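You operate a simulated robot arm through the tools that you are given. There is no shell and no other tool. Be economical: measure what you need, move in short steps, check, and stop when the job is done.

You are at the controls of a simulated two-armed robot. One attempt, no reset.

## Task
Put the black spring on the top of the parts cabinet. Then open the upper bench drawer, put the white roller from the top of the drawer cabinet on the purple carton and shut the drawer again. Then turn the turns dial to 10 turns. Then push the large carton front flap shut. Keep to this order. Set down upright: white roller.

It is judged by the outcome, as a careful person would: the job done as asked, and still so three seconds after it is handed in. It fails if anything else is knocked over, pushed out of place, dropped, spilled or broken.

## Robot
Two 7-joint arms with two-finger parallel grippers on one trunk, on a base that drives. Base frame: it is fixed to the floor where the robot stands at the start and does not move with it; the origin is under the middle of the robot, x ahead of it, y to its left, z up. Lengths are in mm, angles in degrees, forces in N, time in s.
The left shoulder is at the start at [50, 187, 1135], the right one opposite. With the tool pointing down near the work surface each hand reaches from about 100 to 460 mm from the robot's upright axis, wherever it stands, measured 20 degrees to its own side. Places, roughly: black spring (8x3x2 cm) [500, 100, 900]; large carton front flap [400, 3700, 1000]; purple carton [-1750, 1500, 750]; top of the parts cabinet [-3000, 3200, 800]; turns dial [500, -2400, 900]; upper bench drawer [500, -2000, 300]; white roller (4x4x8 cm) [500, -1800, 500]. Payload 3.43 kg a hand.
Tool frame (each hand has its own): the origin (TCP) lies between the finger pads and is the grasp point; the fingertips stand 30 mm ahead of it; z points along the fingers, y is the line along which they close. Largest opening 94 mm; finger width 28, thickness 10; the body of the gripper, 50 by 96 mm, starts 55 mm behind the TCP.
Orientation is that of the tool frame in the base frame, as a unit quaternion [w, x, y, z]. With the fingers straight down and closing along the base's y, the tool's x points along the base's -x, its y along +y and its z along -z.

## Interface
- The arms move only by the tool move_arm. It takes "left_increments", "right_increments" or both (then of equal length, played together; a hand with none holds still); each is a list of rows, each a list of 3 entries, a list of its own where there are three numbers: the shift along the tool's x, y, z in units of 30 mm (1.0 is 30 mm), then the turn, a rotation vector about the tool's x, y, z in units of 4 degrees (1.0 is 4 degrees), then the closure, from 0 (fully open) to 1 (shut). In form: [[[tx, ty, tz], [rx, ry, rz], claw], ...]. A call has 1 to 8 rows; each row shifts and turns the commanded pose from where the row before left it, along the tool's axes as they then stand. A call with a number of a shift or a turn outside -1 to 1 is refused whole. A row lasts 0.2 s, in which the tool goes at most 50 mm and 8.6 degrees; a call with a longer step from one row to the next is refused whole, and so is a gripper value outside its range. A pose out of reach is approached as far as the arm can. The call stops where the force on the tool passes 40 N (or 10 N more than at its start, if that is more) or the arm is blocked; 0.2 s more then pass. Each finger travels about 153 mm/s and halts on what it meets, pressing with about 26 N; the grip force reading is that of the motor and also rises with nothing between the fingers. The clock runs only during rows and for 0.2 s after the last one: add rows that do not move to give the fingers time. The reply holds the time, the measured pose of the TCP, the force on the tool along the base axes, the opening and the grip force, in the units named above and with some noise, with the torque about the TCP (base axes, N m) and any sound that the robot's microphone picked up.
- Cameras (640 x 400 px; columns grow to the right, rows downward): "scene" is now at [139.9, 9.9, 1310.7]; the picture's right is [0.10, -0.99, 0.00], its down [-0.51, -0.05, -0.86] and it looks along [0.86, 0.09, -0.51] (base axes); focal length 271 px, centre (320, 200). "left" rides on the left gripper at [76, -14, -103] in its tool frame; the picture's right is [0.18, 0.98, 0.00], its down [-0.75, 0.14, -0.64] and it looks along [-0.63, 0.12, 0.77] (tool axes); focal length 243 px, centre (320, 200). "right" rides on the right gripper at [76, 14, -103] in its tool frame; the picture's right is [-0.18, 0.98, 0.00], its down [-0.75, -0.14, -0.64] and it looks along [-0.63, -0.12, 0.77] (tool axes); focal length 243 px, centre (320, 200). There is no depth. A picture from a camera that has moved, and an enlarged one, comes with that camera's place and axes in the base frame and with its lens. The place of the scene camera against the robot may be out by one fixed shift of up to 12 mm in any direction.
- get_image(camera): a new picture of that camera. No time passes.
- lift_body(by): slides the trunk up (or, below 0, down) by that many mm; the arms and the scene camera ride with it, the base frame stays. It gives what a move gives, with no picture.
- base_move(legs): drives the robot by 1 to 6 legs, each [ahead, left, turn to the left] in mm, mm and degrees, along the robot's own axes; the way and the turn of a leg run together, so that a leg with both is an arc; at most 1500 mm and 180 degrees a leg. The arms and the cameras ride along, it lands a little off, and it stops where it bumps. It gives what a move gives.
- turn_head(pan, tilt): turns the head with the scene camera to pan (to the left, within 80 degrees either way) and tilt (down, from -29 to 69), counted from straight ahead of the robot. It gives what a move gives.
- inspect(camera, box): a new picture of the part [left, top, right, bottom] of that camera's present view, enlarged. No time passes.
- sign_off(): hands the job in; it is judged then, once.

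Go step by step. Nothing tells you exact positions but the pictures and the camera data: compare them with the known pose of the tool, close in by small moves and look again before you grip or let go. The budget is 165 turns and 122 pictures, counting those below and the enlarged ones. Unless the task says otherwise, let go and move clear before handing in.

The tools are called after "Emit:" as a command line: name --argument value ..., lists and objects as JSON in quotes. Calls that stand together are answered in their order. move_arm: Moves the arms, as the interface text tells. Its arguments: {"type":"object","properties":{"left_increments":{"type":"array","items":{"type":"array"}},"right_increments":{"type":"array","items":{"type":"array"}}},"required":[]} The other tools are called the same way: lift_body (by) slides the trunk up or down; base_move (legs) drives the base; turn_head (pan, tilt) turns the head that bears the scene camera; get_image (camera) takes a picture; inspect (camera, box) takes an enlarged picture of a part of a camera's view; sign_off () hands the job in.

At the start:

```text
time: 0.0
left_tcp_pos: [443.1, 268.7, 1094.4]
left_orientation: [0.0, -0.001, 1.0, 0.0]
left_force: [0.3, -0.4, 0.1]
left_moment: [-0.03, -0.02, -0.02]
left_finger_gap: 94.2
left_grip_force: 0.1
right_tcp_pos: [372.4, -153.2, 1129.7]
right_orientation: [0.0, 0.0, 1.0, 0.0]
right_force: [0.0, -0.4, -0.5]
right_moment: [-0.03, 0.02, 0.03]
right_finger_gap: 94.3
right_grip_force: 0.1
trunk travel left (down, up): [-350.0, 82.0]
robot x, y, heading: [1.3, -1.7, -0.0]
head pan, tilt: [5.8, 30.6]
```

scene: 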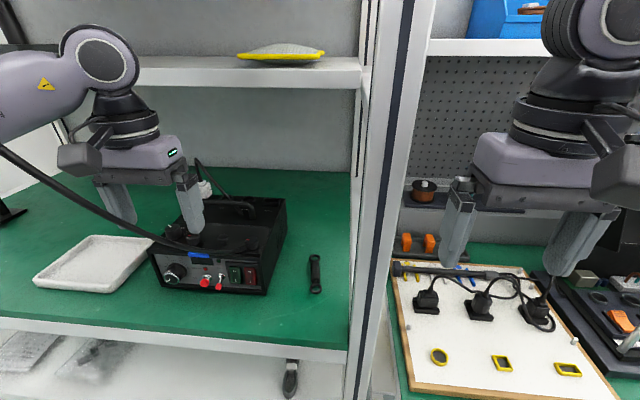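
right: 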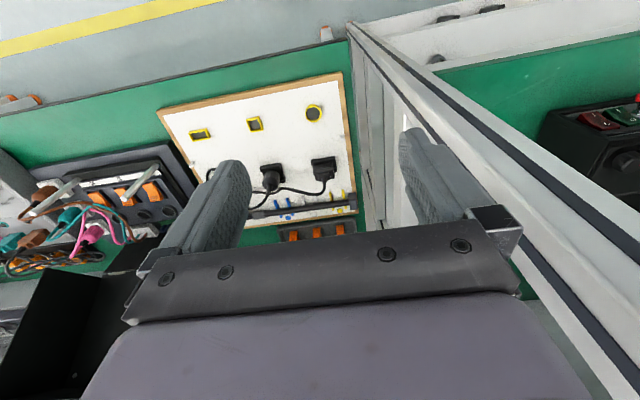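
left: 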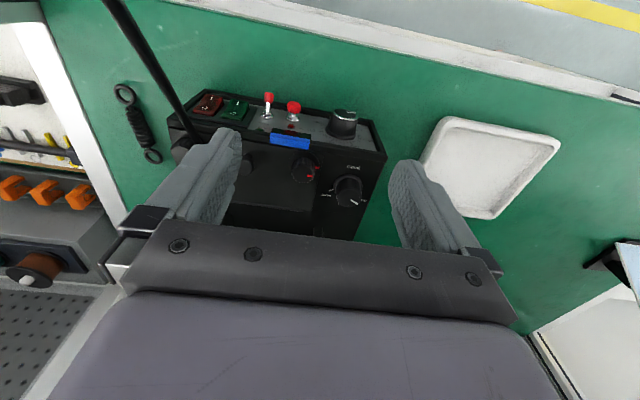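

I see the spring at about [528, 61, 910], lying almost along x on the green bench. A dark cable runs past the left hand, so I'll look closer before moving.

Emit:
inspect --camera "scene" --box '[0, 120, 360, 345]'

Emit:
turn_head --pan 0 --tilt 60

Emit:
get_image --camera "scene"

```text
1.78 times, centred on (180, 232) of scene
camera zoom: at [139.9, 9.9, 1310.7], right [0.1, -0.99, 0.0], down [-0.51, -0.05, -0.86], along [0.86, 0.09, -0.51], focal length 482 px, centre (569, 142)
```

zoom: 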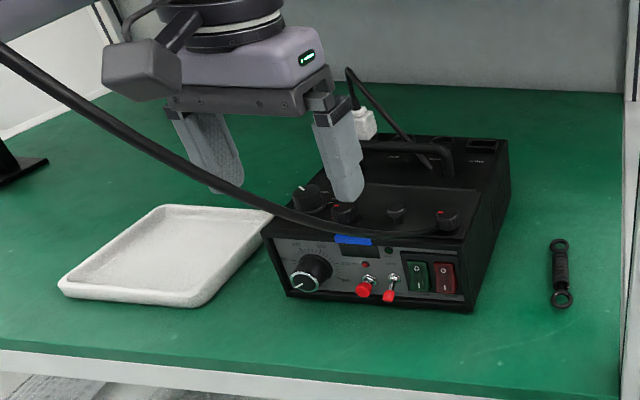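

```text
time: 0.9
left_tcp_pos: [442.5, 267.8, 1094.2]
left_orientation: [0.0, -0.001, 1.0, 0.0]
left_force: [0.5, -0.6, 0.1]
left_moment: [0.0, 0.01, 0.02]
left_finger_gap: 94.1
left_grip_force: 0.2
right_tcp_pos: [373.0, -152.4, 1129.5]
right_orientation: [0.0, 0.001, 1.0, 0.0]
right_force: [0.1, 1.0, 1.3]
right_moment: [0.04, 0.03, 0.0]
right_finger_gap: 94.2
right_grip_force: 0.0
trunk travel left (down, up): [-350.0, 82.0]
robot x, y, heading: [-3.2, 1.0, -0.0]
head pan, tilt: [0.0, 60.0]
```

```text
117 pictures are left
camera scene: at [116.9, 0.8, 1269.6], right [0.0, -1.0, 0.0], down [-0.87, 0.0, -0.5], along [0.5, 0.0, -0.87], focal length 271 px, centre (320, 200)
```

scene: 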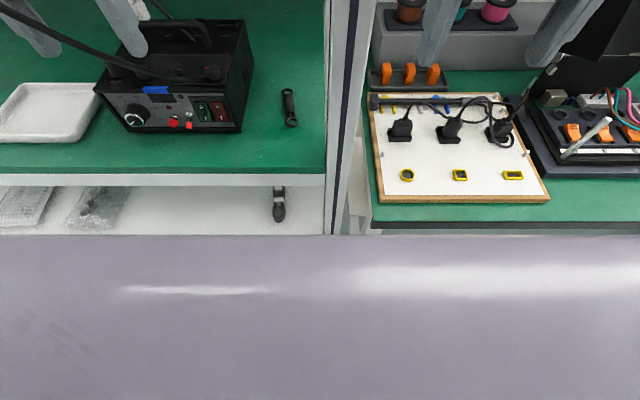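

The cable passes very near the left hand, so I'll trace it before moving.

Emit:
turn_head --pan 45 --tilt 20

Emit:
get_image --camera "scene"

```text
time: 2.1
left_tcp_pos: [443.2, 269.1, 1095.8]
left_orientation: [0.0, 0.0, 1.0, 0.0]
left_force: [-1.0, -0.6, 0.5]
left_moment: [-0.01, -0.02, -0.02]
left_finger_gap: 93.8
left_grip_force: 0.0
right_tcp_pos: [373.4, -153.7, 1129.9]
right_orientation: [0.0, 0.001, 1.0, -0.001]
right_force: [0.2, -0.2, 0.4]
right_moment: [0.0, 0.01, -0.02]
right_finger_gap: 93.9
right_grip_force: 0.0
trunk travel left (down, up): [-350.0, 82.0]
robot x, y, heading: [1.5, 0.8, -0.3]
head pan, tilt: [45.0, 20.0]
```

```text
116 pictures are left
camera scene: at [116.1, 66.6, 1327.6], right [0.71, -0.71, 0.0], down [-0.24, -0.24, -0.94], along [0.66, 0.66, -0.34], focal length 271 px, centre (320, 200)
```

scene: 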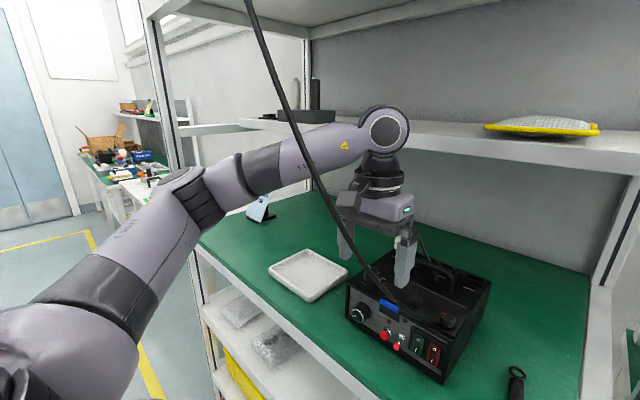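

Emit:
turn_head --pan 75 --tilt -25

Emit:
get_image --camera "scene"

Emit:
get_image --camera "left"

```text
time: 3.2
left_tcp_pos: [443.1, 268.5, 1095.1]
left_orientation: [0.0, -0.001, 1.0, 0.0]
left_force: [-0.1, -0.6, 0.6]
left_moment: [-0.02, 0.0, -0.01]
left_finger_gap: 94.0
left_grip_force: 0.1
right_tcp_pos: [372.7, -152.8, 1129.9]
right_orientation: [0.0, 0.001, 1.0, -0.001]
right_force: [-0.1, -0.2, -0.5]
right_moment: [0.02, 0.0, -0.01]
right_finger_gap: 94.2
right_grip_force: 0.2
trunk travel left (down, up): [-350.0, 82.0]
robot x, y, heading: [2.3, -2.5, -0.2]
head pan, tilt: [75.0, -25.0]
```

```text
115 pictures are left
camera scene: at [68.6, 69.4, 1395.6], right [0.97, -0.26, 0.0], down [0.11, 0.41, -0.91], along [0.24, 0.88, 0.42], focal length 271 px, centre (320, 200)
```

scene: 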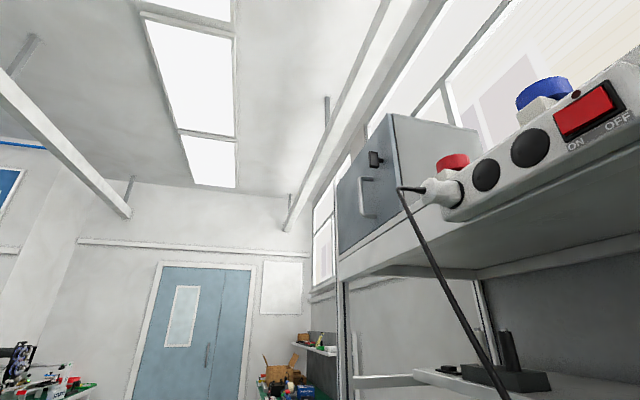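

```text
114 pictures are left
camera left: at [366.6, 253.4, 1197.7], right [-0.19, 0.98, 0.0], down [0.75, 0.14, 0.64], along [0.63, 0.12, -0.77], focal length 243 px, centre (320, 200)
```

left: 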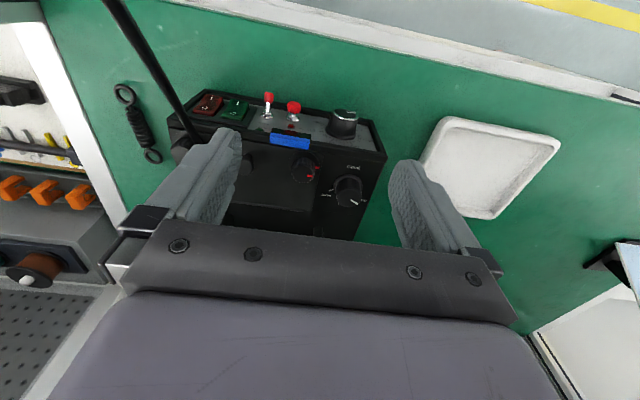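

The cable runs from a power strip on the upper shelf's front edge down to the box, bulging toward me between my chest and the left hand. I'll slide the left hand outward (+y) and then back to clear it, and pick up the spring with the right arm.

Emit:
move_arm --left_increments '[[[0, 1, 0], [0, 0, 0], 0], [[0, 1, 0], [0, 0, 0], 0], [[0, 1, 0], [0, 0, 0], 0], [[0, 1, 0], [0, 0, 0], 0], [[0, 1, 0], [0, 0, 0], 0], [[0, 1, 0], [0, 0, 0], 0]]'

Emit:
turn_head --pan 60 --tilt 15

Emit:
get_image --camera "scene"

Emit:
get_image --camera "left"

```text
time: 4.6
left_tcp_pos: [443.9, 449.0, 1094.9]
left_orientation: [0.0, -0.001, 1.0, -0.001]
left_force: [-0.6, 0.2, -0.3]
left_moment: [0.02, 0.02, 0.02]
left_finger_gap: 94.0
left_grip_force: 0.0
right_tcp_pos: [372.6, -154.6, 1130.1]
right_orientation: [0.0, 0.001, 1.0, 0.0]
right_force: [-0.3, 0.7, -0.2]
right_moment: [0.02, -0.01, 0.03]
right_finger_gap: 94.0
right_grip_force: 0.0
trunk travel left (down, up): [-350.0, 82.0]
robot x, y, heading: [2.5, 2.6, -0.1]
head pan, tilt: [75.0, -25.0]
```

```text
time: 5.7
left_tcp_pos: [443.3, 448.1, 1094.4]
left_orientation: [0.0, -0.001, 1.0, 0.0]
left_force: [0.4, -0.1, -0.5]
left_moment: [0.02, 0.02, 0.0]
left_finger_gap: 93.9
left_grip_force: 0.1
right_tcp_pos: [372.2, -154.3, 1129.5]
right_orientation: [0.0, 0.001, 1.0, 0.0]
right_force: [0.6, -0.3, -0.3]
right_moment: [0.02, 0.01, 0.02]
right_finger_gap: 94.0
right_grip_force: 0.1
trunk travel left (down, up): [-350.0, 82.0]
robot x, y, heading: [1.0, 4.0, 0.1]
head pan, tilt: [60.0, 15.0]
```

```text
113 pictures are left
camera scene: at [96.9, 81.7, 1335.9], right [0.87, -0.5, 0.0], down [-0.13, -0.22, -0.97], along [0.48, 0.84, -0.26], focal length 271 px, centre (320, 200)
```

scene: 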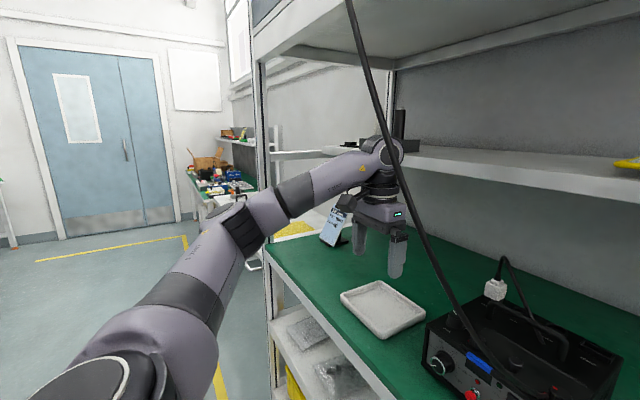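

```text
112 pictures are left
camera left: at [367.2, 433.1, 1197.3], right [-0.19, 0.98, 0.0], down [0.75, 0.14, 0.64], along [0.63, 0.12, -0.77], focal length 243 px, centre (320, 200)
```

left: 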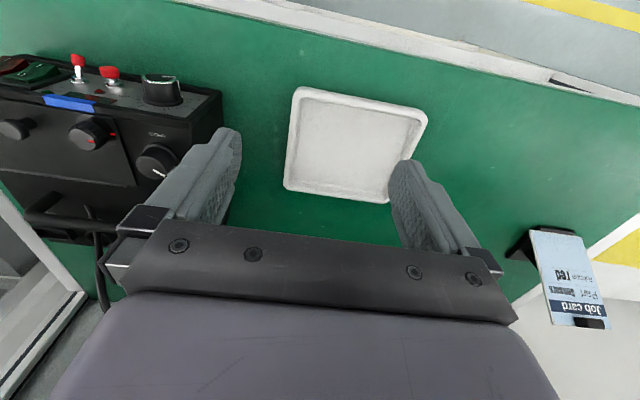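

The hand is now outboard of the cable. I'll draw it back and away.

Emit:
move_arm --left_increments '[[[0.3, 1, 0], [0, 0, 0], 0], [[0.7, 0.8, 0], [0, 0, 0], 0], [[1, 0.5, 0], [0, 0, 0], 0], [[1, 0, 0], [0, 0, 0], 0], [[1, 0, 0], [0, 0, 0], 0], [[1, 0, 0], [0, 0, 0], 0], [[1, 0, 0], [0, 0, 0], 0], [[1, 0, 0], [0, 0, 0], 0]]'

Emit:
get_image --camera "scene"

```text
time: 7.5
left_tcp_pos: [324.1, 499.1, 1083.7]
left_orientation: [0.0, -0.001, 1.0, -0.001]
left_force: [-1.0, -0.6, 0.0]
left_moment: [0.02, 0.03, 0.01]
left_finger_gap: 94.0
left_grip_force: 0.1
left hand out of reach, approached as far as the arm can: row 5, 6, 7, 8
right_tcp_pos: [374.1, -154.1, 1128.8]
right_orientation: [0.0, 0.0, 1.0, 0.0]
right_force: [0.6, 0.0, 0.1]
right_moment: [-0.02, 0.0, -0.01]
right_finger_gap: 94.1
right_grip_force: 0.1
trunk travel left (down, up): [-350.0, 82.0]
robot x, y, heading: [-1.9, 0.6, 0.2]
head pan, tilt: [60.0, 15.0]
```

```text
111 pictures are left
camera scene: at [96.9, 81.5, 1335.8], right [0.87, -0.5, 0.0], down [-0.13, -0.22, -0.97], along [0.48, 0.84, -0.26], focal length 271 px, centre (320, 200)
```

scene: 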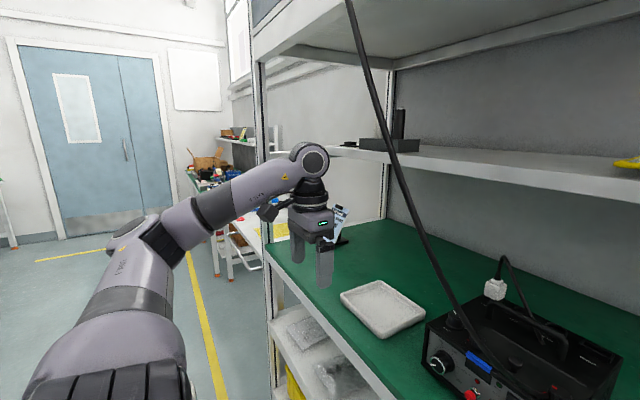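

The left arm is free of the cable. Since the right forearm must avoid the post at y≈-5..-40, I'll pull the right hand back and tilt it forward about 48° so the wrist stays in front of the post.

Emit:
move_arm --right_increments '[[[0.7, 0, 0], [0, -1, 0], 0], [[0.7, 0, -0.05], [0, -1, 0], 0], [[0.69, 0, -0.1], [0, -1, 0], 0], [[0.68, 0, -0.15], [0, -1, 0], 0], [[0.67, 0, -0.19], [0, -1, 0], 0], [[0.65, 0, -0.24], [0, -1, 0], 0], [[0.64, 0, -0.28], [0, -1, 0], 0], [[0.62, 0, -0.33], [0, -1, 0], 0]]'

Emit:
move_arm --right_increments '[[[0, 0, 0], [0, -1, 0], 0], [[0, 0, 0], [0, -1, 0], 0], [[0, 0, 0], [0, -1, 0], 0], [[0, 0, 0], [0, -1, 0], 0]]'

Emit:
turn_head --pan -20 --tilt 40

Emit:
get_image --camera "scene"

```text
time: 8.7
left_tcp_pos: [325.2, 500.5, 1082.3]
left_orientation: [0.0, -0.001, 1.0, -0.001]
left_force: [0.2, 0.5, 0.0]
left_moment: [0.03, -0.03, -0.02]
left_finger_gap: 94.0
left_grip_force: 0.1
right_tcp_pos: [278.9, -155.4, 1131.0]
right_orientation: [0.169, 0.01, 0.986, -0.002]
right_force: [15.2, -3.5, -3.7]
right_moment: [0.24, 0.58, 0.33]
right_finger_gap: 93.8
right_grip_force: 0.0
trunk travel left (down, up): [-350.0, 82.0]
robot x, y, heading: [1.0, -3.9, 0.0]
head pan, tilt: [60.0, 15.0]
stopped in row 6 (right hand): the force on the tool passed its limit at 108 N (the readings are from after the stop); the commanded pose is now the measured one
```

```text
time: 9.0
left_tcp_pos: [325.4, 501.0, 1082.8]
left_orientation: [0.0, -0.002, 1.0, -0.001]
left_force: [-0.4, 0.0, 0.0]
left_moment: [0.01, -0.01, 0.04]
left_finger_gap: 94.2
left_grip_force: 0.1
right_tcp_pos: [280.7, -155.9, 1133.1]
right_orientation: [0.181, 0.014, 0.983, 0.001]
right_force: [0.0, 0.0, 0.1]
right_moment: [0.04, -0.01, 0.0]
right_finger_gap: 94.2
right_grip_force: 0.0
trunk travel left (down, up): [-350.0, 82.0]
robot x, y, heading: [-3.0, 0.2, 0.0]
head pan, tilt: [60.0, 15.0]
stopped in row 1 (right hand): the force on the tool passed its limit at 51 N (the readings are from after the stop); the commanded pose is now the measured one
```

```text
time: 10.5
left_tcp_pos: [325.0, 500.4, 1083.0]
left_orientation: [0.0, -0.001, 1.0, 0.0]
left_force: [-0.6, -0.5, -0.3]
left_moment: [-0.01, -0.01, 0.01]
left_finger_gap: 94.1
left_grip_force: 0.0
right_tcp_pos: [280.4, -155.1, 1132.7]
right_orientation: [0.181, 0.015, 0.983, 0.001]
right_force: [1.6, -1.8, -1.1]
right_moment: [0.02, 0.03, -0.02]
right_finger_gap: 93.6
right_grip_force: 0.0
trunk travel left (down, up): [-350.0, 82.0]
robot x, y, heading: [-2.1, 2.1, -0.1]
head pan, tilt: [-20.0, 40.0]
```

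```text
110 pictures are left
camera scene: at [130.1, -28.2, 1296.3], right [-0.34, -0.94, 0.0], down [-0.6, 0.22, -0.77], along [0.72, -0.26, -0.64], focal length 271 px, centre (320, 200)
```

scene: 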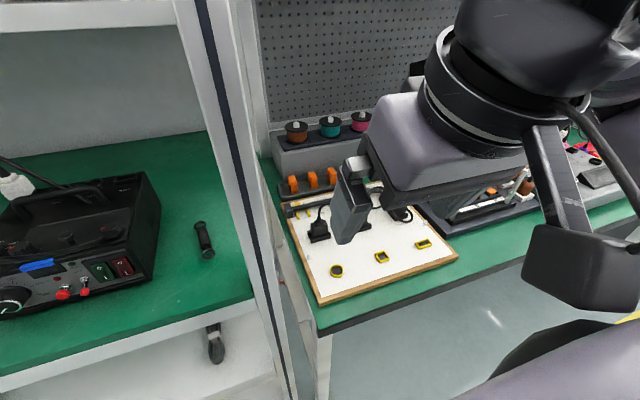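

The wrist or camera touched my own body, with nothing else near. I'll back up and shift left in front of the spring bay first, then extend forward and tilt.

Emit:
base_move --legs '[[-220, 0, 0], [0, 200, 0]]'

Emit:
move_arm --right_increments '[[[-0.93, 0, 0.37], [0, 0, 0], 0], [[-0.93, 0, 0.37], [0, 0, 0], 0], [[-0.93, 0, 0.37], [0, 0, 0], 0], [[-0.93, 0, 0.37], [0, -1, 0], 0], [[-0.9, 0, 0.43], [0, -1, 0], 0], [[0, 0, 0.7], [0, -1, 0], 0], [[0, 0, 0.7], [0, -1, 0], 0], [[0, 0, 0], [0, -1, 0], 0]]'

Emit:
get_image --camera "scene"

```text
time: 14.2
left_tcp_pos: [107.2, 701.6, 1083.4]
left_orientation: [0.0, -0.002, 1.0, 0.0]
left_force: [-1.3, -0.1, -0.8]
left_moment: [0.0, 0.01, 0.03]
left_finger_gap: 94.3
left_grip_force: 0.1
right_tcp_pos: [63.1, 45.6, 1134.1]
right_orientation: [0.182, 0.014, 0.983, 0.001]
right_force: [1.6, -0.5, 0.4]
right_moment: [-0.01, 0.08, -0.01]
right_finger_gap: 94.1
right_grip_force: 0.2
trunk travel left (down, up): [-350.0, 82.0]
robot x, y, heading: [-214.9, 201.8, 0.1]
head pan, tilt: [-20.0, 40.0]
```

```text
time: 16.0
left_tcp_pos: [106.5, 702.2, 1082.9]
left_orientation: [0.0, -0.002, 1.0, 0.0]
left_force: [0.3, 0.1, -0.4]
left_moment: [-0.02, 0.02, -0.01]
left_finger_gap: 94.0
left_grip_force: 0.2
right_tcp_pos: [235.3, 40.2, 1094.5]
right_orientation: [0.349, 0.013, 0.937, -0.001]
right_force: [0.4, -0.8, 0.1]
right_moment: [0.0, 0.02, -0.04]
right_finger_gap: 93.7
right_grip_force: 0.0
trunk travel left (down, up): [-350.0, 82.0]
robot x, y, heading: [-217.0, 200.2, 0.3]
head pan, tilt: [-20.0, 40.0]
```

```text
109 pictures are left
camera scene: at [-87.3, 173.1, 1296.3], right [-0.34, -0.94, 0.0], down [-0.6, 0.22, -0.77], along [0.72, -0.26, -0.64], focal length 271 px, centre (320, 200)
```

scene: 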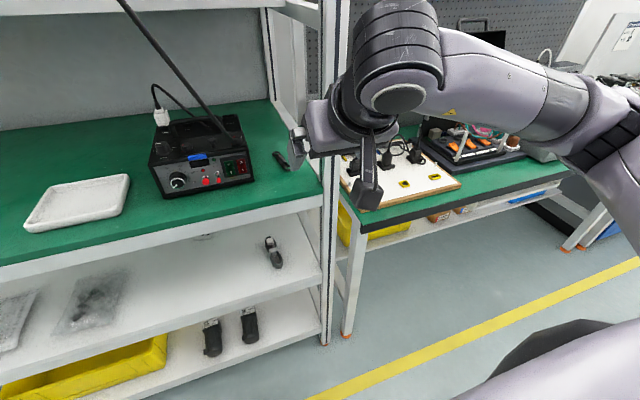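

The hand is now tilted 41° and sits in front of the bay. I'll extend and lower it with a bit more tilt, still in front of the post, then look.

Emit:
move_arm --right_increments '[[[0, 0.15, 0.99], [0, 0, 0], 0.2], [[0, 0.15, 0.99], [0, 0, 0], 0.2], [[0, 0.15, 0.99], [0, 0, 0], 0.2], [[0, 0.15, 0.99], [0, -1, 0], 0.2], [[0, 0.1, 0.99], [0, -1, 0], 0.2]]'

Emit:
get_image --camera "scene"

Emit:
get_image --camera "right"

```text
time: 17.2
left_tcp_pos: [107.5, 700.9, 1082.5]
left_orientation: [0.0, -0.001, 1.0, 0.0]
left_force: [-0.8, 0.4, -0.2]
left_moment: [0.01, 0.01, 0.01]
left_finger_gap: 94.0
left_grip_force: 0.1
right_tcp_pos: [334.5, 60.9, 984.6]
right_orientation: [0.414, 0.013, 0.91, -0.003]
right_force: [-0.7, 0.4, 0.4]
right_moment: [0.01, 0.0, -0.01]
right_finger_gap: 75.0
right_grip_force: 0.0
trunk travel left (down, up): [-350.0, 82.0]
robot x, y, heading: [-218.3, 202.5, 0.2]
head pan, tilt: [-20.0, 40.0]
```

```text
108 pictures are left
camera scene: at [-87.0, 173.1, 1296.3], right [-0.34, -0.94, 0.0], down [-0.6, 0.22, -0.77], along [0.72, -0.26, -0.64], focal length 271 px, centre (320, 200)
```

scene: 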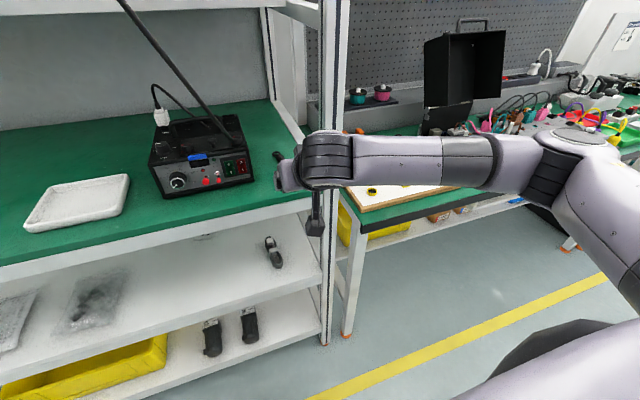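

```text
107 pictures are left
camera right: at [208.0, 80.5, 995.8], right [0.15, 0.98, 0.15], down [0.01, -0.15, 0.99], along [0.99, -0.14, -0.03], focal length 243 px, centre (320, 200)
```

right: 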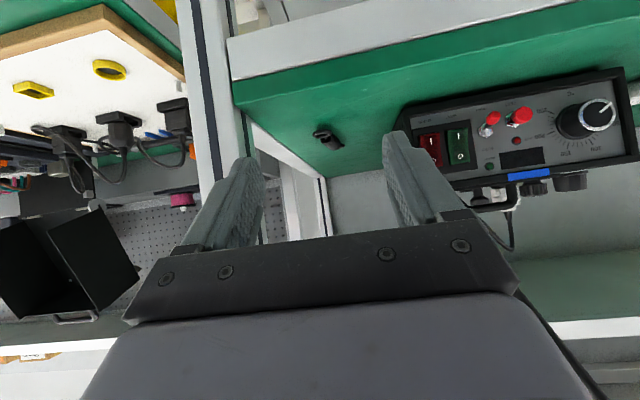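

The spring shows at about [515, 60]. I'll stretch the arm forward (which straightens the forearm away from the post) and check.

Emit:
move_arm --right_increments '[[[-0.73, 0, 0.84], [0, 0, 0], 0.2], [[-0.73, 0, 0.84], [0, 0, 0], 0.2], [[-0.73, 0, 0.84], [0, 0, 0], 0.2]]'

Emit:
get_image --camera "scene"

Emit:
get_image --camera "right"

```text
time: 18.0
left_tcp_pos: [107.9, 702.5, 1082.3]
left_orientation: [0.001, -0.002, 1.0, 0.0]
left_force: [-0.3, -1.2, -0.5]
left_moment: [0.01, -0.03, -0.03]
left_finger_gap: 94.0
left_grip_force: 0.1
right_tcp_pos: [436.6, 61.0, 985.6]
right_orientation: [0.414, 0.014, 0.91, -0.003]
right_force: [0.0, -0.3, 0.1]
right_moment: [0.03, -0.03, 0.01]
right_finger_gap: 75.1
right_grip_force: 0.0
trunk travel left (down, up): [-350.0, 82.0]
robot x, y, heading: [-221.2, 203.8, 0.2]
head pan, tilt: [-20.0, 40.0]
```

```text
106 pictures are left
camera scene: at [-87.0, 173.3, 1296.2], right [-0.34, -0.94, 0.0], down [-0.6, 0.22, -0.77], along [0.72, -0.26, -0.64], focal length 271 px, centre (320, 200)
```

scene: 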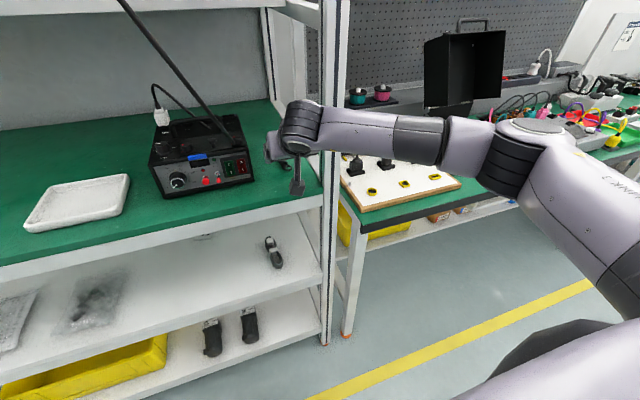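

```text
105 pictures are left
camera right: at [309.8, 79.4, 996.6], right [0.15, 0.98, 0.14], down [0.01, -0.15, 0.99], along [0.99, -0.14, -0.03], focal length 243 px, centre (320, 200)
```

right: 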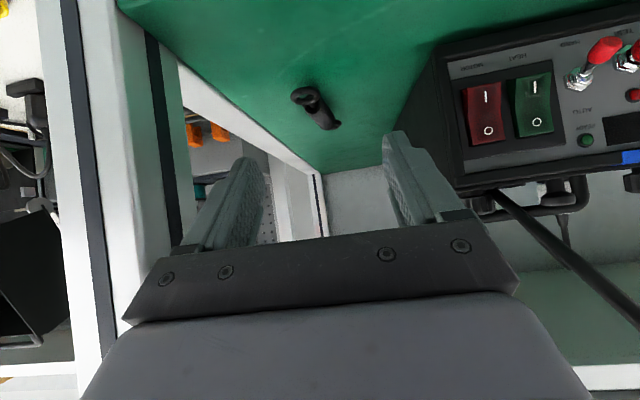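

Spring runs from about [493, 53] to [575, 70]. I'll reach further with the arm toward x≈505 and see how far the forearm straightens.

Emit:
move_arm --right_increments '[[[-0.73, 0, 0.84], [0, 0, 0], 0.2], [[-0.73, 0.05, 0.84], [0, 0, 0], 0.2]]'

Emit:
get_image --camera "scene"

```text
time: 18.6
left_tcp_pos: [108.2, 703.0, 1081.8]
left_orientation: [0.0, -0.002, 1.0, -0.001]
left_force: [-0.2, -0.4, -0.3]
left_moment: [-0.01, -0.01, 0.0]
left_finger_gap: 93.7
left_grip_force: 0.1
right_tcp_pos: [503.2, 60.4, 984.9]
right_orientation: [0.414, 0.014, 0.91, -0.003]
right_force: [-0.6, 0.0, 0.3]
right_moment: [0.03, -0.01, 0.02]
right_finger_gap: 75.4
right_grip_force: 0.1
trunk travel left (down, up): [-350.0, 82.0]
robot x, y, heading: [-215.7, 195.6, -0.2]
head pan, tilt: [-20.0, 40.0]
```

```text
104 pictures are left
camera scene: at [-87.0, 173.5, 1296.2], right [-0.34, -0.94, 0.0], down [-0.6, 0.22, -0.77], along [0.72, -0.26, -0.64], focal length 271 px, centre (320, 200)
```

scene: 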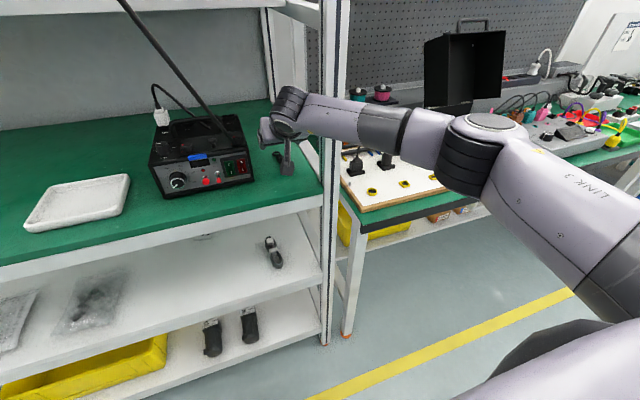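

Reach is fine without driving closer. I'll lower onto the spring.

Emit:
move_arm --right_increments '[[[0.35, 0, 0.42], [0, 0, 0], 0.2], [[0.35, 0, 0.42], [0, 0, 0], 0.2], [[0.3, 0, 0.36], [0, 0, 0], 0.2]]'

Emit:
get_image --camera "right"

```text
time: 19.4
left_tcp_pos: [106.3, 702.0, 1082.7]
left_orientation: [0.0, -0.002, 1.0, 0.0]
left_force: [0.1, -0.6, 0.2]
left_moment: [0.01, -0.02, 0.0]
left_finger_gap: 94.2
left_grip_force: 0.0
right_tcp_pos: [509.8, 58.6, 939.0]
right_orientation: [0.414, 0.014, 0.91, -0.003]
right_force: [-0.3, 0.9, -1.0]
right_moment: [-0.01, -0.01, 0.03]
right_finger_gap: 75.2
right_grip_force: 0.0
trunk travel left (down, up): [-350.0, 82.0]
robot x, y, heading: [-214.7, 201.0, 0.1]
head pan, tilt: [-20.0, 40.0]
```

```text
103 pictures are left
camera right: at [383.1, 77.0, 949.1], right [0.15, 0.98, 0.14], down [0.01, -0.15, 0.99], along [0.99, -0.15, -0.03], focal length 243 px, centre (320, 200)
```

right: 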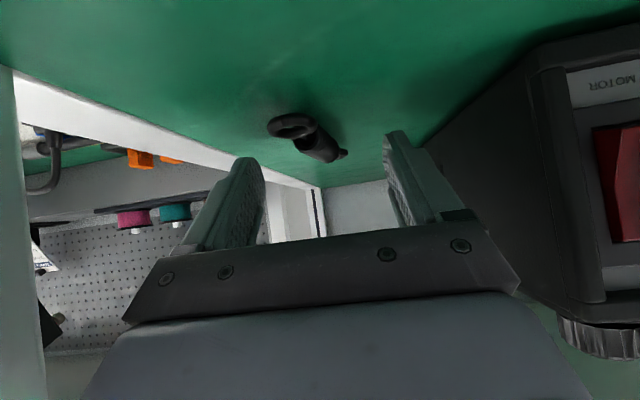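

The spring is between the fingers but slightly lower. I'll go down 8 mm and close.

Emit:
move_arm --right_increments '[[[0.2, 0, 0.18], [0, 0, 0], 0.2], [[0, 0, 0], [0, 0, 0], 0.5], [[0, 0, 0], [0, 0, 0], 1], [[0, 0, 0], [0, 0, 0], 1], [[0, 0, 0], [0, 0, 0], 1]]'

Emit:
get_image --camera "right"

```text
time: 20.6
left_tcp_pos: [106.5, 701.8, 1083.2]
left_orientation: [0.0, -0.001, 1.0, -0.001]
left_force: [0.4, 0.4, -0.5]
left_moment: [-0.03, -0.03, -0.01]
left_finger_gap: 93.9
left_grip_force: 0.1
right_tcp_pos: [508.3, 58.6, 930.0]
right_orientation: [0.414, 0.013, 0.91, -0.003]
right_force: [0.9, -1.0, 4.5]
right_moment: [-0.06, -0.11, 0.01]
right_finger_gap: 16.7
right_grip_force: 26.4
trunk travel left (down, up): [-350.0, 82.0]
robot x, y, heading: [-215.9, 196.1, 0.0]
head pan, tilt: [-20.0, 40.0]
```

```text
102 pictures are left
camera right: at [382.9, 77.3, 941.4], right [0.15, 0.98, 0.15], down [0.01, -0.15, 0.99], along [0.99, -0.14, -0.03], focal length 243 px, centre (320, 200)
```

right: 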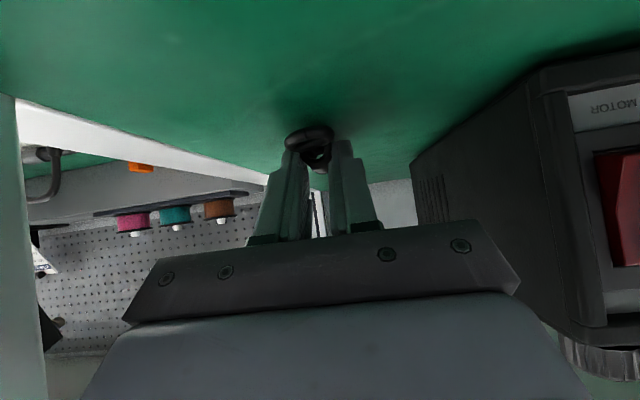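

Gripped (gap 16.7 mm). I'll lift.

Emit:
move_arm --right_increments '[[[-0.4, 0, -0.34], [0, 0, 0], 1], [[-0.7, 0, -0.6], [0, 0, 0], 1], [[-0.7, 0, -0.6], [0, 0, 0], 1], [[-0.5, 0, -0.43], [0, 0, 0], 1]]'

Emit:
get_image --camera "right"

```text
time: 21.6
left_tcp_pos: [107.4, 702.4, 1083.9]
left_orientation: [0.001, -0.001, 1.0, 0.0]
left_force: [-0.5, 0.2, 0.5]
left_moment: [0.02, -0.01, 0.02]
left_finger_gap: 93.9
left_grip_force: 0.1
right_tcp_pos: [509.0, 56.3, 1022.3]
right_orientation: [0.412, 0.014, 0.911, -0.002]
right_force: [0.2, 0.0, -0.4]
right_moment: [0.04, 0.02, 0.0]
right_finger_gap: 16.7
right_grip_force: 26.5
trunk travel left (down, up): [-350.0, 82.0]
robot x, y, heading: [-215.0, 196.9, 0.1]
head pan, tilt: [-20.0, 40.0]
```

```text
101 pictures are left
camera right: at [382.2, 76.3, 1032.4], right [0.15, 0.98, 0.15], down [0.01, -0.15, 0.99], along [0.99, -0.14, -0.03], focal length 243 px, centre (320, 200)
```

right: 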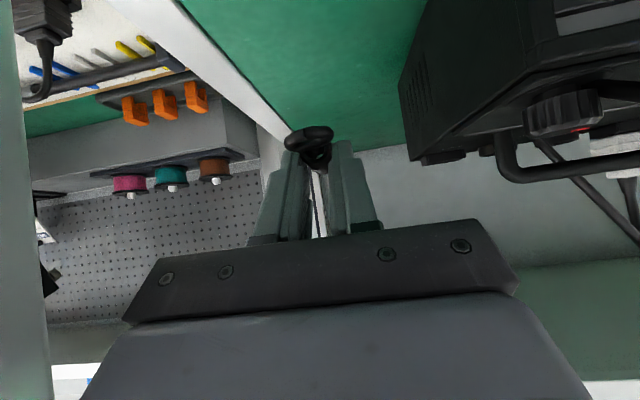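

Spring is held. I'll back away from the bench and pull the right arm in, then look toward the parts cabinet.

Emit:
base_move --legs '[[-600, 0, 0]]'

Emit:
move_arm --right_increments '[[[0.65, 0, -0.75], [0, 0, 0], 1], [[0.65, 0, -0.75], [0, 0, 0], 1], [[0.65, 0, -0.75], [0, 0, 0], 1], [[0.65, 0, -0.75], [0, 0, 0], 1], [[0.65, 0, -0.75], [0, 0, 0], 1], [[0.65, 0, -0.75], [0, 0, 0], 1], [[0.65, 0, -0.75], [0, 0, 0], 1], [[0.65, 0, -0.75], [0, 0, 0], 1]]'

Emit:
turn_head --pan 78 --tilt 20

Emit:
get_image --camera "scene"

```text
time: 24.9
left_tcp_pos: [-493.0, 701.2, 1082.4]
left_orientation: [0.0, -0.007, 1.0, -0.001]
left_force: [0.2, -0.3, 0.5]
left_moment: [0.04, -0.02, 0.0]
left_finger_gap: 94.1
left_grip_force: 0.0
right_tcp_pos: [-84.3, 60.8, 1021.4]
right_orientation: [0.414, 0.009, 0.91, 0.0]
right_force: [-0.4, -0.5, -1.3]
right_moment: [0.05, 0.01, -0.03]
right_finger_gap: 16.8
right_grip_force: 26.1
trunk travel left (down, up): [-350.0, 82.0]
robot x, y, heading: [-812.1, 197.0, 0.6]
head pan, tilt: [-20.0, 40.0]
```

```text
time: 26.7
left_tcp_pos: [-492.4, 701.6, 1081.8]
left_orientation: [0.0, -0.006, 1.0, 0.0]
left_force: [-0.1, -0.3, -0.4]
left_moment: [0.0, -0.03, -0.03]
left_finger_gap: 94.1
left_grip_force: 0.1
right_tcp_pos: [-324.8, 65.1, 1020.9]
right_orientation: [0.414, 0.009, 0.91, 0.0]
right_force: [-0.6, 0.1, 0.4]
right_moment: [0.0, 0.02, -0.01]
right_finger_gap: 16.4
right_grip_force: 25.9
trunk travel left (down, up): [-350.0, 82.0]
robot x, y, heading: [-815.7, 196.9, 0.8]
head pan, tilt: [-20.0, 40.0]
```

```text
time: 28.5
left_tcp_pos: [-491.6, 702.0, 1083.4]
left_orientation: [0.0, -0.007, 1.0, 0.001]
left_force: [-0.5, -0.8, -0.3]
left_moment: [0.03, 0.02, 0.02]
left_finger_gap: 94.0
left_grip_force: 0.0
right_tcp_pos: [-324.4, 65.0, 1019.5]
right_orientation: [0.413, 0.009, 0.911, -0.001]
right_force: [-1.1, -1.0, -0.3]
right_moment: [-0.01, 0.03, 0.01]
right_finger_gap: 16.8
right_grip_force: 25.5
trunk travel left (down, up): [-350.0, 82.0]
robot x, y, heading: [-809.3, 197.8, 0.6]
head pan, tilt: [78.0, 20.0]
```

```text
100 pictures are left
camera scene: at [-743.1, 290.2, 1327.7], right [0.98, -0.2, 0.0], down [-0.07, -0.34, -0.94], along [0.19, 0.92, -0.34], focal length 271 px, centre (320, 200)
```

scene: 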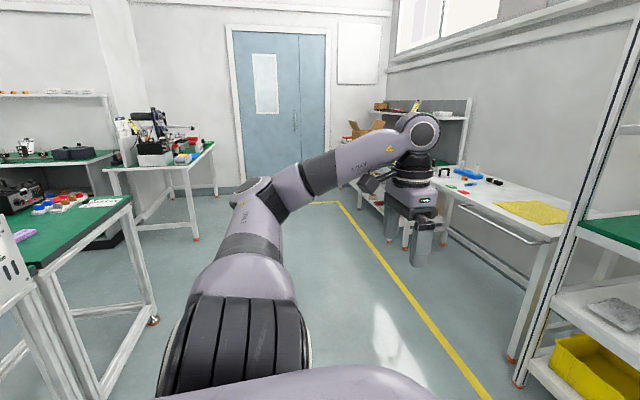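

I'll tuck the left arm in front, turn left 90° and survey the room.

Emit:
move_arm --left_increments '[[[0, -1, 0], [0, 0, 0], 0], [[0, -1, 0], [0, 0, 0], 0], [[0, -1, 0], [0, 0, 0], 0], [[0, -1, 0], [0, 0, 0], 0], [[0, -1, 0], [0, 0, 0], 0], [[0, -1, 0], [0, 0, 0], 0], [[0, -1, 0], [0, 0, 0], 0], [[0, -1, 0], [0, 0, 0], 0]]'

Emit:
base_move --legs '[[0, 0, 90]]'

Emit:
turn_head --pan 55 --tilt 15

Emit:
get_image --camera "scene"

```text
time: 30.3
left_tcp_pos: [-489.2, 460.9, 1083.0]
left_orientation: [0.0, -0.006, 1.0, 0.0]
left_force: [-1.1, 0.9, -0.7]
left_moment: [0.0, -0.01, 0.04]
left_finger_gap: 94.4
left_grip_force: 0.0
right_tcp_pos: [-323.3, 64.4, 1019.8]
right_orientation: [0.413, 0.01, 0.911, 0.0]
right_force: [0.0, 0.0, -0.9]
right_moment: [-0.01, -0.02, -0.01]
right_finger_gap: 16.6
right_grip_force: 25.9
trunk travel left (down, up): [-350.0, 82.0]
robot x, y, heading: [-809.3, 195.4, 0.5]
head pan, tilt: [78.0, 20.0]
```

```text
time: 34.5
left_tcp_pos: [-1072.8, 523.3, 1082.7]
left_orientation: [0.0, 0.709, -0.705, 0.0]
left_force: [0.0, 0.5, 0.0]
left_moment: [0.0, -0.01, 0.0]
left_finger_gap: 94.0
left_grip_force: 0.0
right_tcp_pos: [-674.5, 684.7, 1019.0]
right_orientation: [0.294, -0.634, 0.653, 0.291]
right_force: [-0.3, 0.1, -0.2]
right_moment: [-0.01, -0.04, -0.04]
right_finger_gap: 16.7
right_grip_force: 26.4
trunk travel left (down, up): [-350.0, 82.0]
robot x, y, heading: [-809.6, 199.8, 90.4]
head pan, tilt: [78.0, 20.0]
```

```text
time: 35.4
left_tcp_pos: [-1073.0, 522.6, 1082.2]
left_orientation: [0.001, 0.709, -0.706, 0.001]
left_force: [0.0, 0.2, -0.8]
left_moment: [-0.02, -0.02, 0.0]
left_finger_gap: 94.0
left_grip_force: 0.1
right_tcp_pos: [-674.6, 683.4, 1020.2]
right_orientation: [0.294, -0.635, 0.653, 0.291]
right_force: [-0.3, -0.7, -0.4]
right_moment: [-0.02, -0.04, 0.03]
right_finger_gap: 16.7
right_grip_force: 26.2
trunk travel left (down, up): [-350.0, 82.0]
robot x, y, heading: [-811.3, 192.7, 90.5]
head pan, tilt: [55.0, 15.0]
```

```text
99 pictures are left
camera scene: at [-896.9, 310.0, 1335.8], right [0.57, 0.82, 0.0], down [0.21, -0.15, -0.97], along [-0.79, 0.55, -0.26], focal length 271 px, centre (320, 200)
```

scene: 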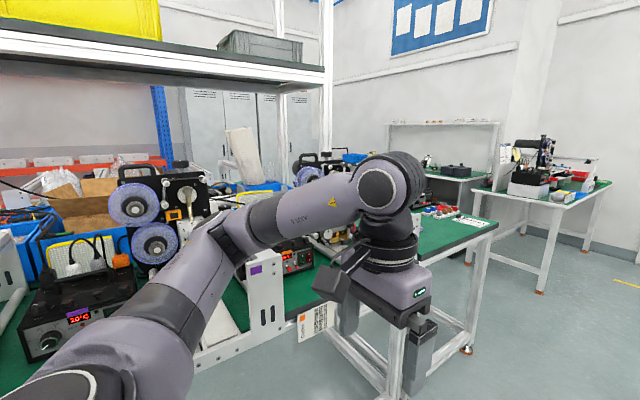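

The aisle ahead is clear. I'll drive 2.2 m along it and look left toward the parts cabinet.

Emit:
base_move --legs '[[1300, 0, 0], [900, 0, 0]]'

Emit:
turn_head --pan 60 --tilt 12

Emit:
get_image --camera "scene"

```text
time: 46.1
left_tcp_pos: [-1087.6, 2690.4, 1082.6]
left_orientation: [0.0, 0.711, -0.703, 0.0]
left_force: [0.3, 0.6, -0.3]
left_moment: [0.02, -0.02, 0.0]
left_finger_gap: 94.2
left_grip_force: 0.0
right_tcp_pos: [-691.6, 2854.3, 1020.1]
right_orientation: [0.293, -0.637, 0.651, 0.292]
right_force: [0.4, 0.3, -0.1]
right_moment: [0.01, 0.0, -0.01]
right_finger_gap: 16.5
right_grip_force: 26.2
trunk travel left (down, up): [-350.0, 82.0]
robot x, y, heading: [-825.7, 2362.8, 90.7]
head pan, tilt: [55.0, 15.0]
```

```text
time: 46.8
left_tcp_pos: [-1088.4, 2688.9, 1081.8]
left_orientation: [0.0, 0.712, -0.703, 0.0]
left_force: [-0.6, 0.5, 0.3]
left_moment: [-0.02, 0.01, 0.04]
left_finger_gap: 94.0
left_grip_force: 0.0
right_tcp_pos: [-692.0, 2854.5, 1019.3]
right_orientation: [0.292, -0.637, 0.651, 0.292]
right_force: [0.4, -0.8, -0.1]
right_moment: [0.01, 0.0, 0.01]
right_finger_gap: 16.6
right_grip_force: 25.7
trunk travel left (down, up): [-350.0, 82.0]
robot x, y, heading: [-821.4, 2365.8, 90.4]
head pan, tilt: [60.0, 12.0]
```

```text
98 pictures are left
camera scene: at [-915.0, 2471.7, 1340.7], right [0.49, 0.87, 0.0], down [0.18, -0.1, -0.98], along [-0.85, 0.48, -0.21], focal length 271 px, centre (320, 200)
```

scene: 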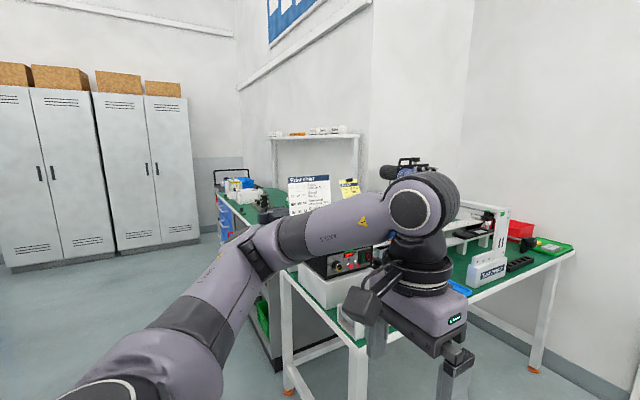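

The cabinet seems to stand along the far wall at x≈-2450…-3500 with its front at y≈2920. I'll slide sideways left in two stages and look.

Emit:
base_move --legs '[[-60, 0, 0], [0, 1100, 0]]'

Emit:
turn_head --pan 45 --tilt 25

Emit:
get_image --camera "scene"

```text
time: 57.2
left_tcp_pos: [-2179.2, 2629.2, 1083.2]
left_orientation: [0.0, 0.708, -0.706, 0.0]
left_force: [-0.7, -0.3, -0.5]
left_moment: [-0.01, 0.01, -0.01]
left_finger_gap: 94.1
left_grip_force: 0.0
right_tcp_pos: [-1784.0, 2788.7, 1019.2]
right_orientation: [0.294, -0.634, 0.654, 0.29]
right_force: [0.8, -0.8, -0.6]
right_moment: [-0.02, -0.04, 0.01]
right_finger_gap: 16.8
right_grip_force: 26.2
trunk travel left (down, up): [-350.0, 82.0]
robot x, y, heading: [-1918.8, 2302.7, 90.1]
head pan, tilt: [60.0, 12.0]
```

```text
time: 58.0
left_tcp_pos: [-2180.0, 2628.5, 1082.6]
left_orientation: [-0.001, 0.708, -0.706, 0.0]
left_force: [-0.1, 0.1, -0.6]
left_moment: [-0.03, -0.02, -0.02]
left_finger_gap: 94.0
left_grip_force: 0.0
right_tcp_pos: [-1783.0, 2788.9, 1019.6]
right_orientation: [0.293, -0.634, 0.654, 0.29]
right_force: [0.0, 1.1, -0.9]
right_moment: [-0.01, 0.0, 0.0]
right_finger_gap: 16.6
right_grip_force: 26.6
trunk travel left (down, up): [-350.0, 82.0]
robot x, y, heading: [-1921.4, 2302.4, 90.0]
head pan, tilt: [45.0, 25.0]
```

```text
97 pictures are left
camera scene: at [-1994.4, 2426.9, 1319.6], right [0.71, 0.71, 0.0], down [0.3, -0.3, -0.91], along [-0.64, 0.64, -0.42], focal length 271 px, centre (320, 200)
```

scene: 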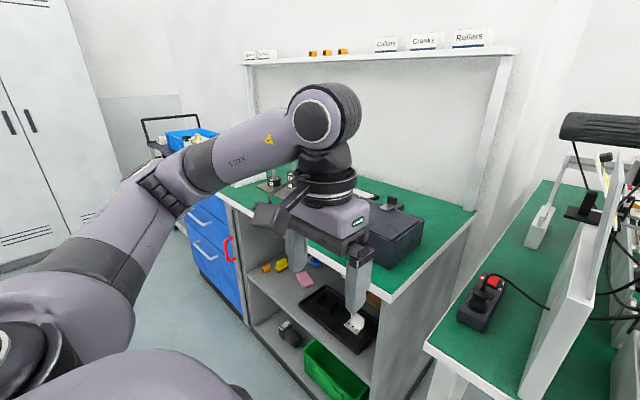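

A green-topped cabinet with open shelves and blue drawers is ahead-left. I'll slide further left for a direct look.

Emit:
base_move --legs '[[0, 850, 0]]'

Emit:
turn_head --pan 0 --tilt 30

Emit:
get_image --camera "scene"

```text
time: 65.7
left_tcp_pos: [-3016.9, 2628.9, 1081.5]
left_orientation: [0.0, 0.708, -0.707, 0.0]
left_force: [-0.9, 0.4, -0.3]
left_moment: [0.02, 0.01, 0.0]
left_finger_gap: 94.1
left_grip_force: 0.1
right_tcp_pos: [-2618.7, 2789.3, 1020.1]
right_orientation: [0.294, -0.633, 0.654, 0.29]
right_force: [0.3, -0.2, -0.3]
right_moment: [-0.01, -0.04, 0.0]
right_finger_gap: 16.7
right_grip_force: 25.7
trunk travel left (down, up): [-350.0, 82.0]
robot x, y, heading: [-2759.6, 2304.2, 89.8]
head pan, tilt: [45.0, 25.0]
```

```text
time: 66.8
left_tcp_pos: [-3015.5, 2629.0, 1083.4]
left_orientation: [0.0, 0.708, -0.706, -0.001]
left_force: [-0.1, -0.6, -0.9]
left_moment: [-0.02, 0.0, 0.03]
left_finger_gap: 93.9
left_grip_force: 0.0
right_tcp_pos: [-2618.5, 2789.6, 1020.4]
right_orientation: [0.295, -0.633, 0.655, 0.29]
right_force: [-0.5, -0.4, -1.4]
right_moment: [-0.01, 0.05, 0.04]
right_finger_gap: 16.4
right_grip_force: 25.5
trunk travel left (down, up): [-350.0, 82.0]
robot x, y, heading: [-2758.4, 2303.3, 89.9]
head pan, tilt: [0.0, 30.0]
```

```text
96 pictures are left
camera scene: at [-2764.7, 2452.8, 1311.6], right [1.0, 0.0, 0.0], down [0.0, -0.5, -0.87], along [0.0, 0.87, -0.5], focal length 271 px, centre (320, 200)
```

scene: 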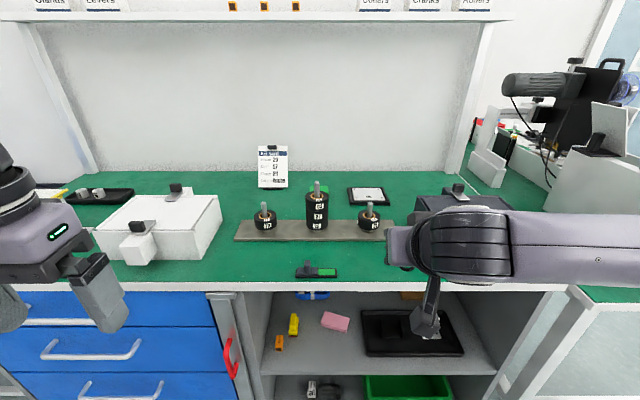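

Emit:
turn_head --pan 32 --tilt 25

Emit:
get_image --camera "scene"

```text
time: 67.8
left_tcp_pos: [-3015.8, 2630.3, 1083.3]
left_orientation: [0.0, 0.708, -0.706, -0.001]
left_force: [0.1, 1.2, -0.7]
left_moment: [-0.01, -0.05, -0.02]
left_finger_gap: 93.8
left_grip_force: 0.0
right_tcp_pos: [-2617.9, 2789.7, 1019.4]
right_orientation: [0.294, -0.633, 0.654, 0.29]
right_force: [0.4, 0.4, -0.5]
right_moment: [-0.01, 0.02, -0.01]
right_finger_gap: 16.7
right_grip_force: 25.8
trunk travel left (down, up): [-350.0, 82.0]
robot x, y, heading: [-2756.8, 2302.9, 89.8]
head pan, tilt: [32.0, 25.0]
```

```text
95 pictures are left
camera scene: at [-2813.4, 2440.6, 1319.6], right [0.85, 0.53, 0.0], down [0.22, -0.36, -0.91], along [-0.48, 0.77, -0.42], focal length 271 px, centre (320, 200)
```

scene: 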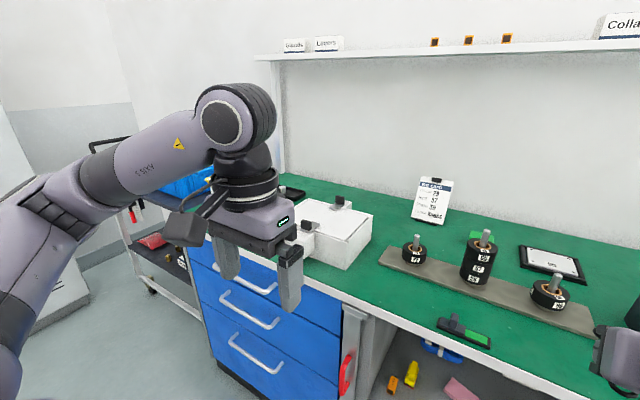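

Emit:
get_image --camera "left"

Emit:
turn_head --pan 75 --tilt 20

Emit:
get_image --camera "scene"

```text
94 pictures are left
camera left: at [-3002.4, 2552.5, 1185.4], right [-0.98, -0.19, 0.0], down [-0.14, 0.75, 0.64], along [-0.12, 0.63, -0.77], focal length 243 px, centre (320, 200)
```

left: 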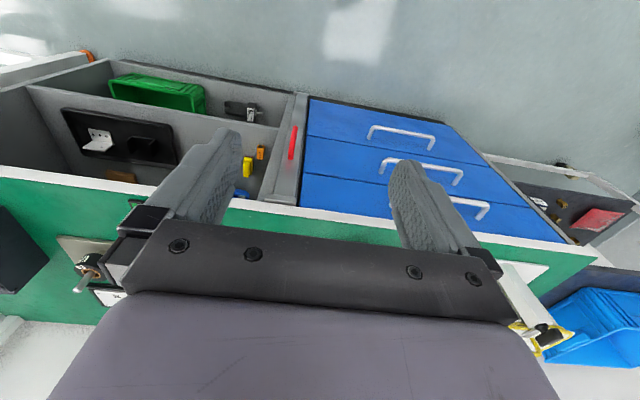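

```text
time: 68.9
left_tcp_pos: [-3016.0, 2628.6, 1083.6]
left_orientation: [0.0, 0.708, -0.707, 0.0]
left_force: [-0.3, 0.7, 0.3]
left_moment: [0.0, 0.03, 0.01]
left_finger_gap: 93.9
left_grip_force: 0.1
right_tcp_pos: [-2617.8, 2789.3, 1018.5]
right_orientation: [0.294, -0.633, 0.654, 0.291]
right_force: [-0.7, -0.1, -0.6]
right_moment: [-0.03, 0.04, -0.04]
right_finger_gap: 16.6
right_grip_force: 26.5
trunk travel left (down, up): [-350.0, 82.0]
robot x, y, heading: [-2757.7, 2303.7, 90.0]
head pan, tilt: [75.0, 20.0]
```

```text
93 pictures are left
camera scene: at [-2854.6, 2386.7, 1327.7], right [0.26, 0.97, 0.0], down [0.33, -0.09, -0.94], along [-0.91, 0.24, -0.34], focal length 271 px, centre (320, 200)
```

scene: 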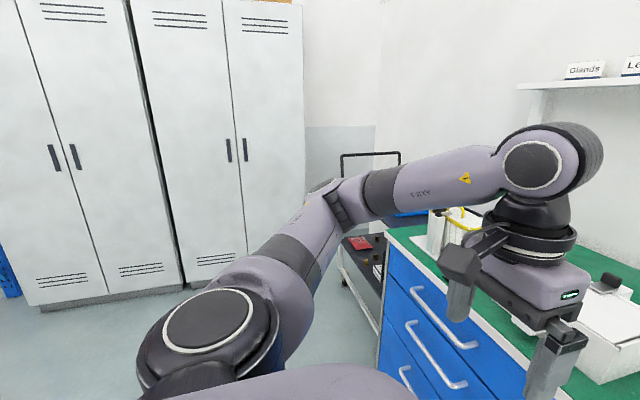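

The left hand view shows the cabinet top spanning x≈-3640…-2230, matching the given place, so the green top is the target. I'll check the spot ahead of the right hand.

Emit:
get_image --camera "right"

```text
92 pictures are left
camera right: at [-2635.6, 2664.2, 1031.3], right [-0.98, 0.15, 0.14], down [0.15, 0.01, 0.99], along [0.15, 0.99, -0.03], focal length 243 px, centre (320, 200)
```

right: 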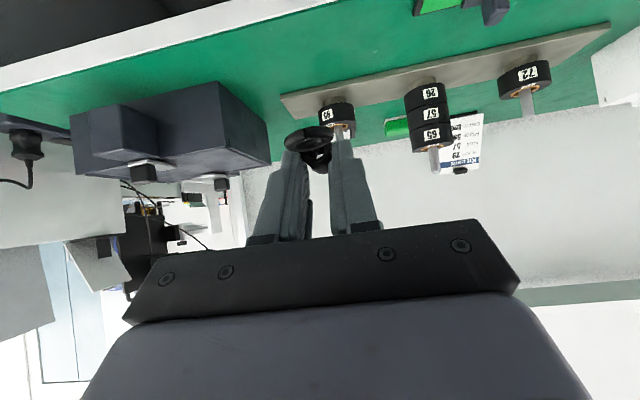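

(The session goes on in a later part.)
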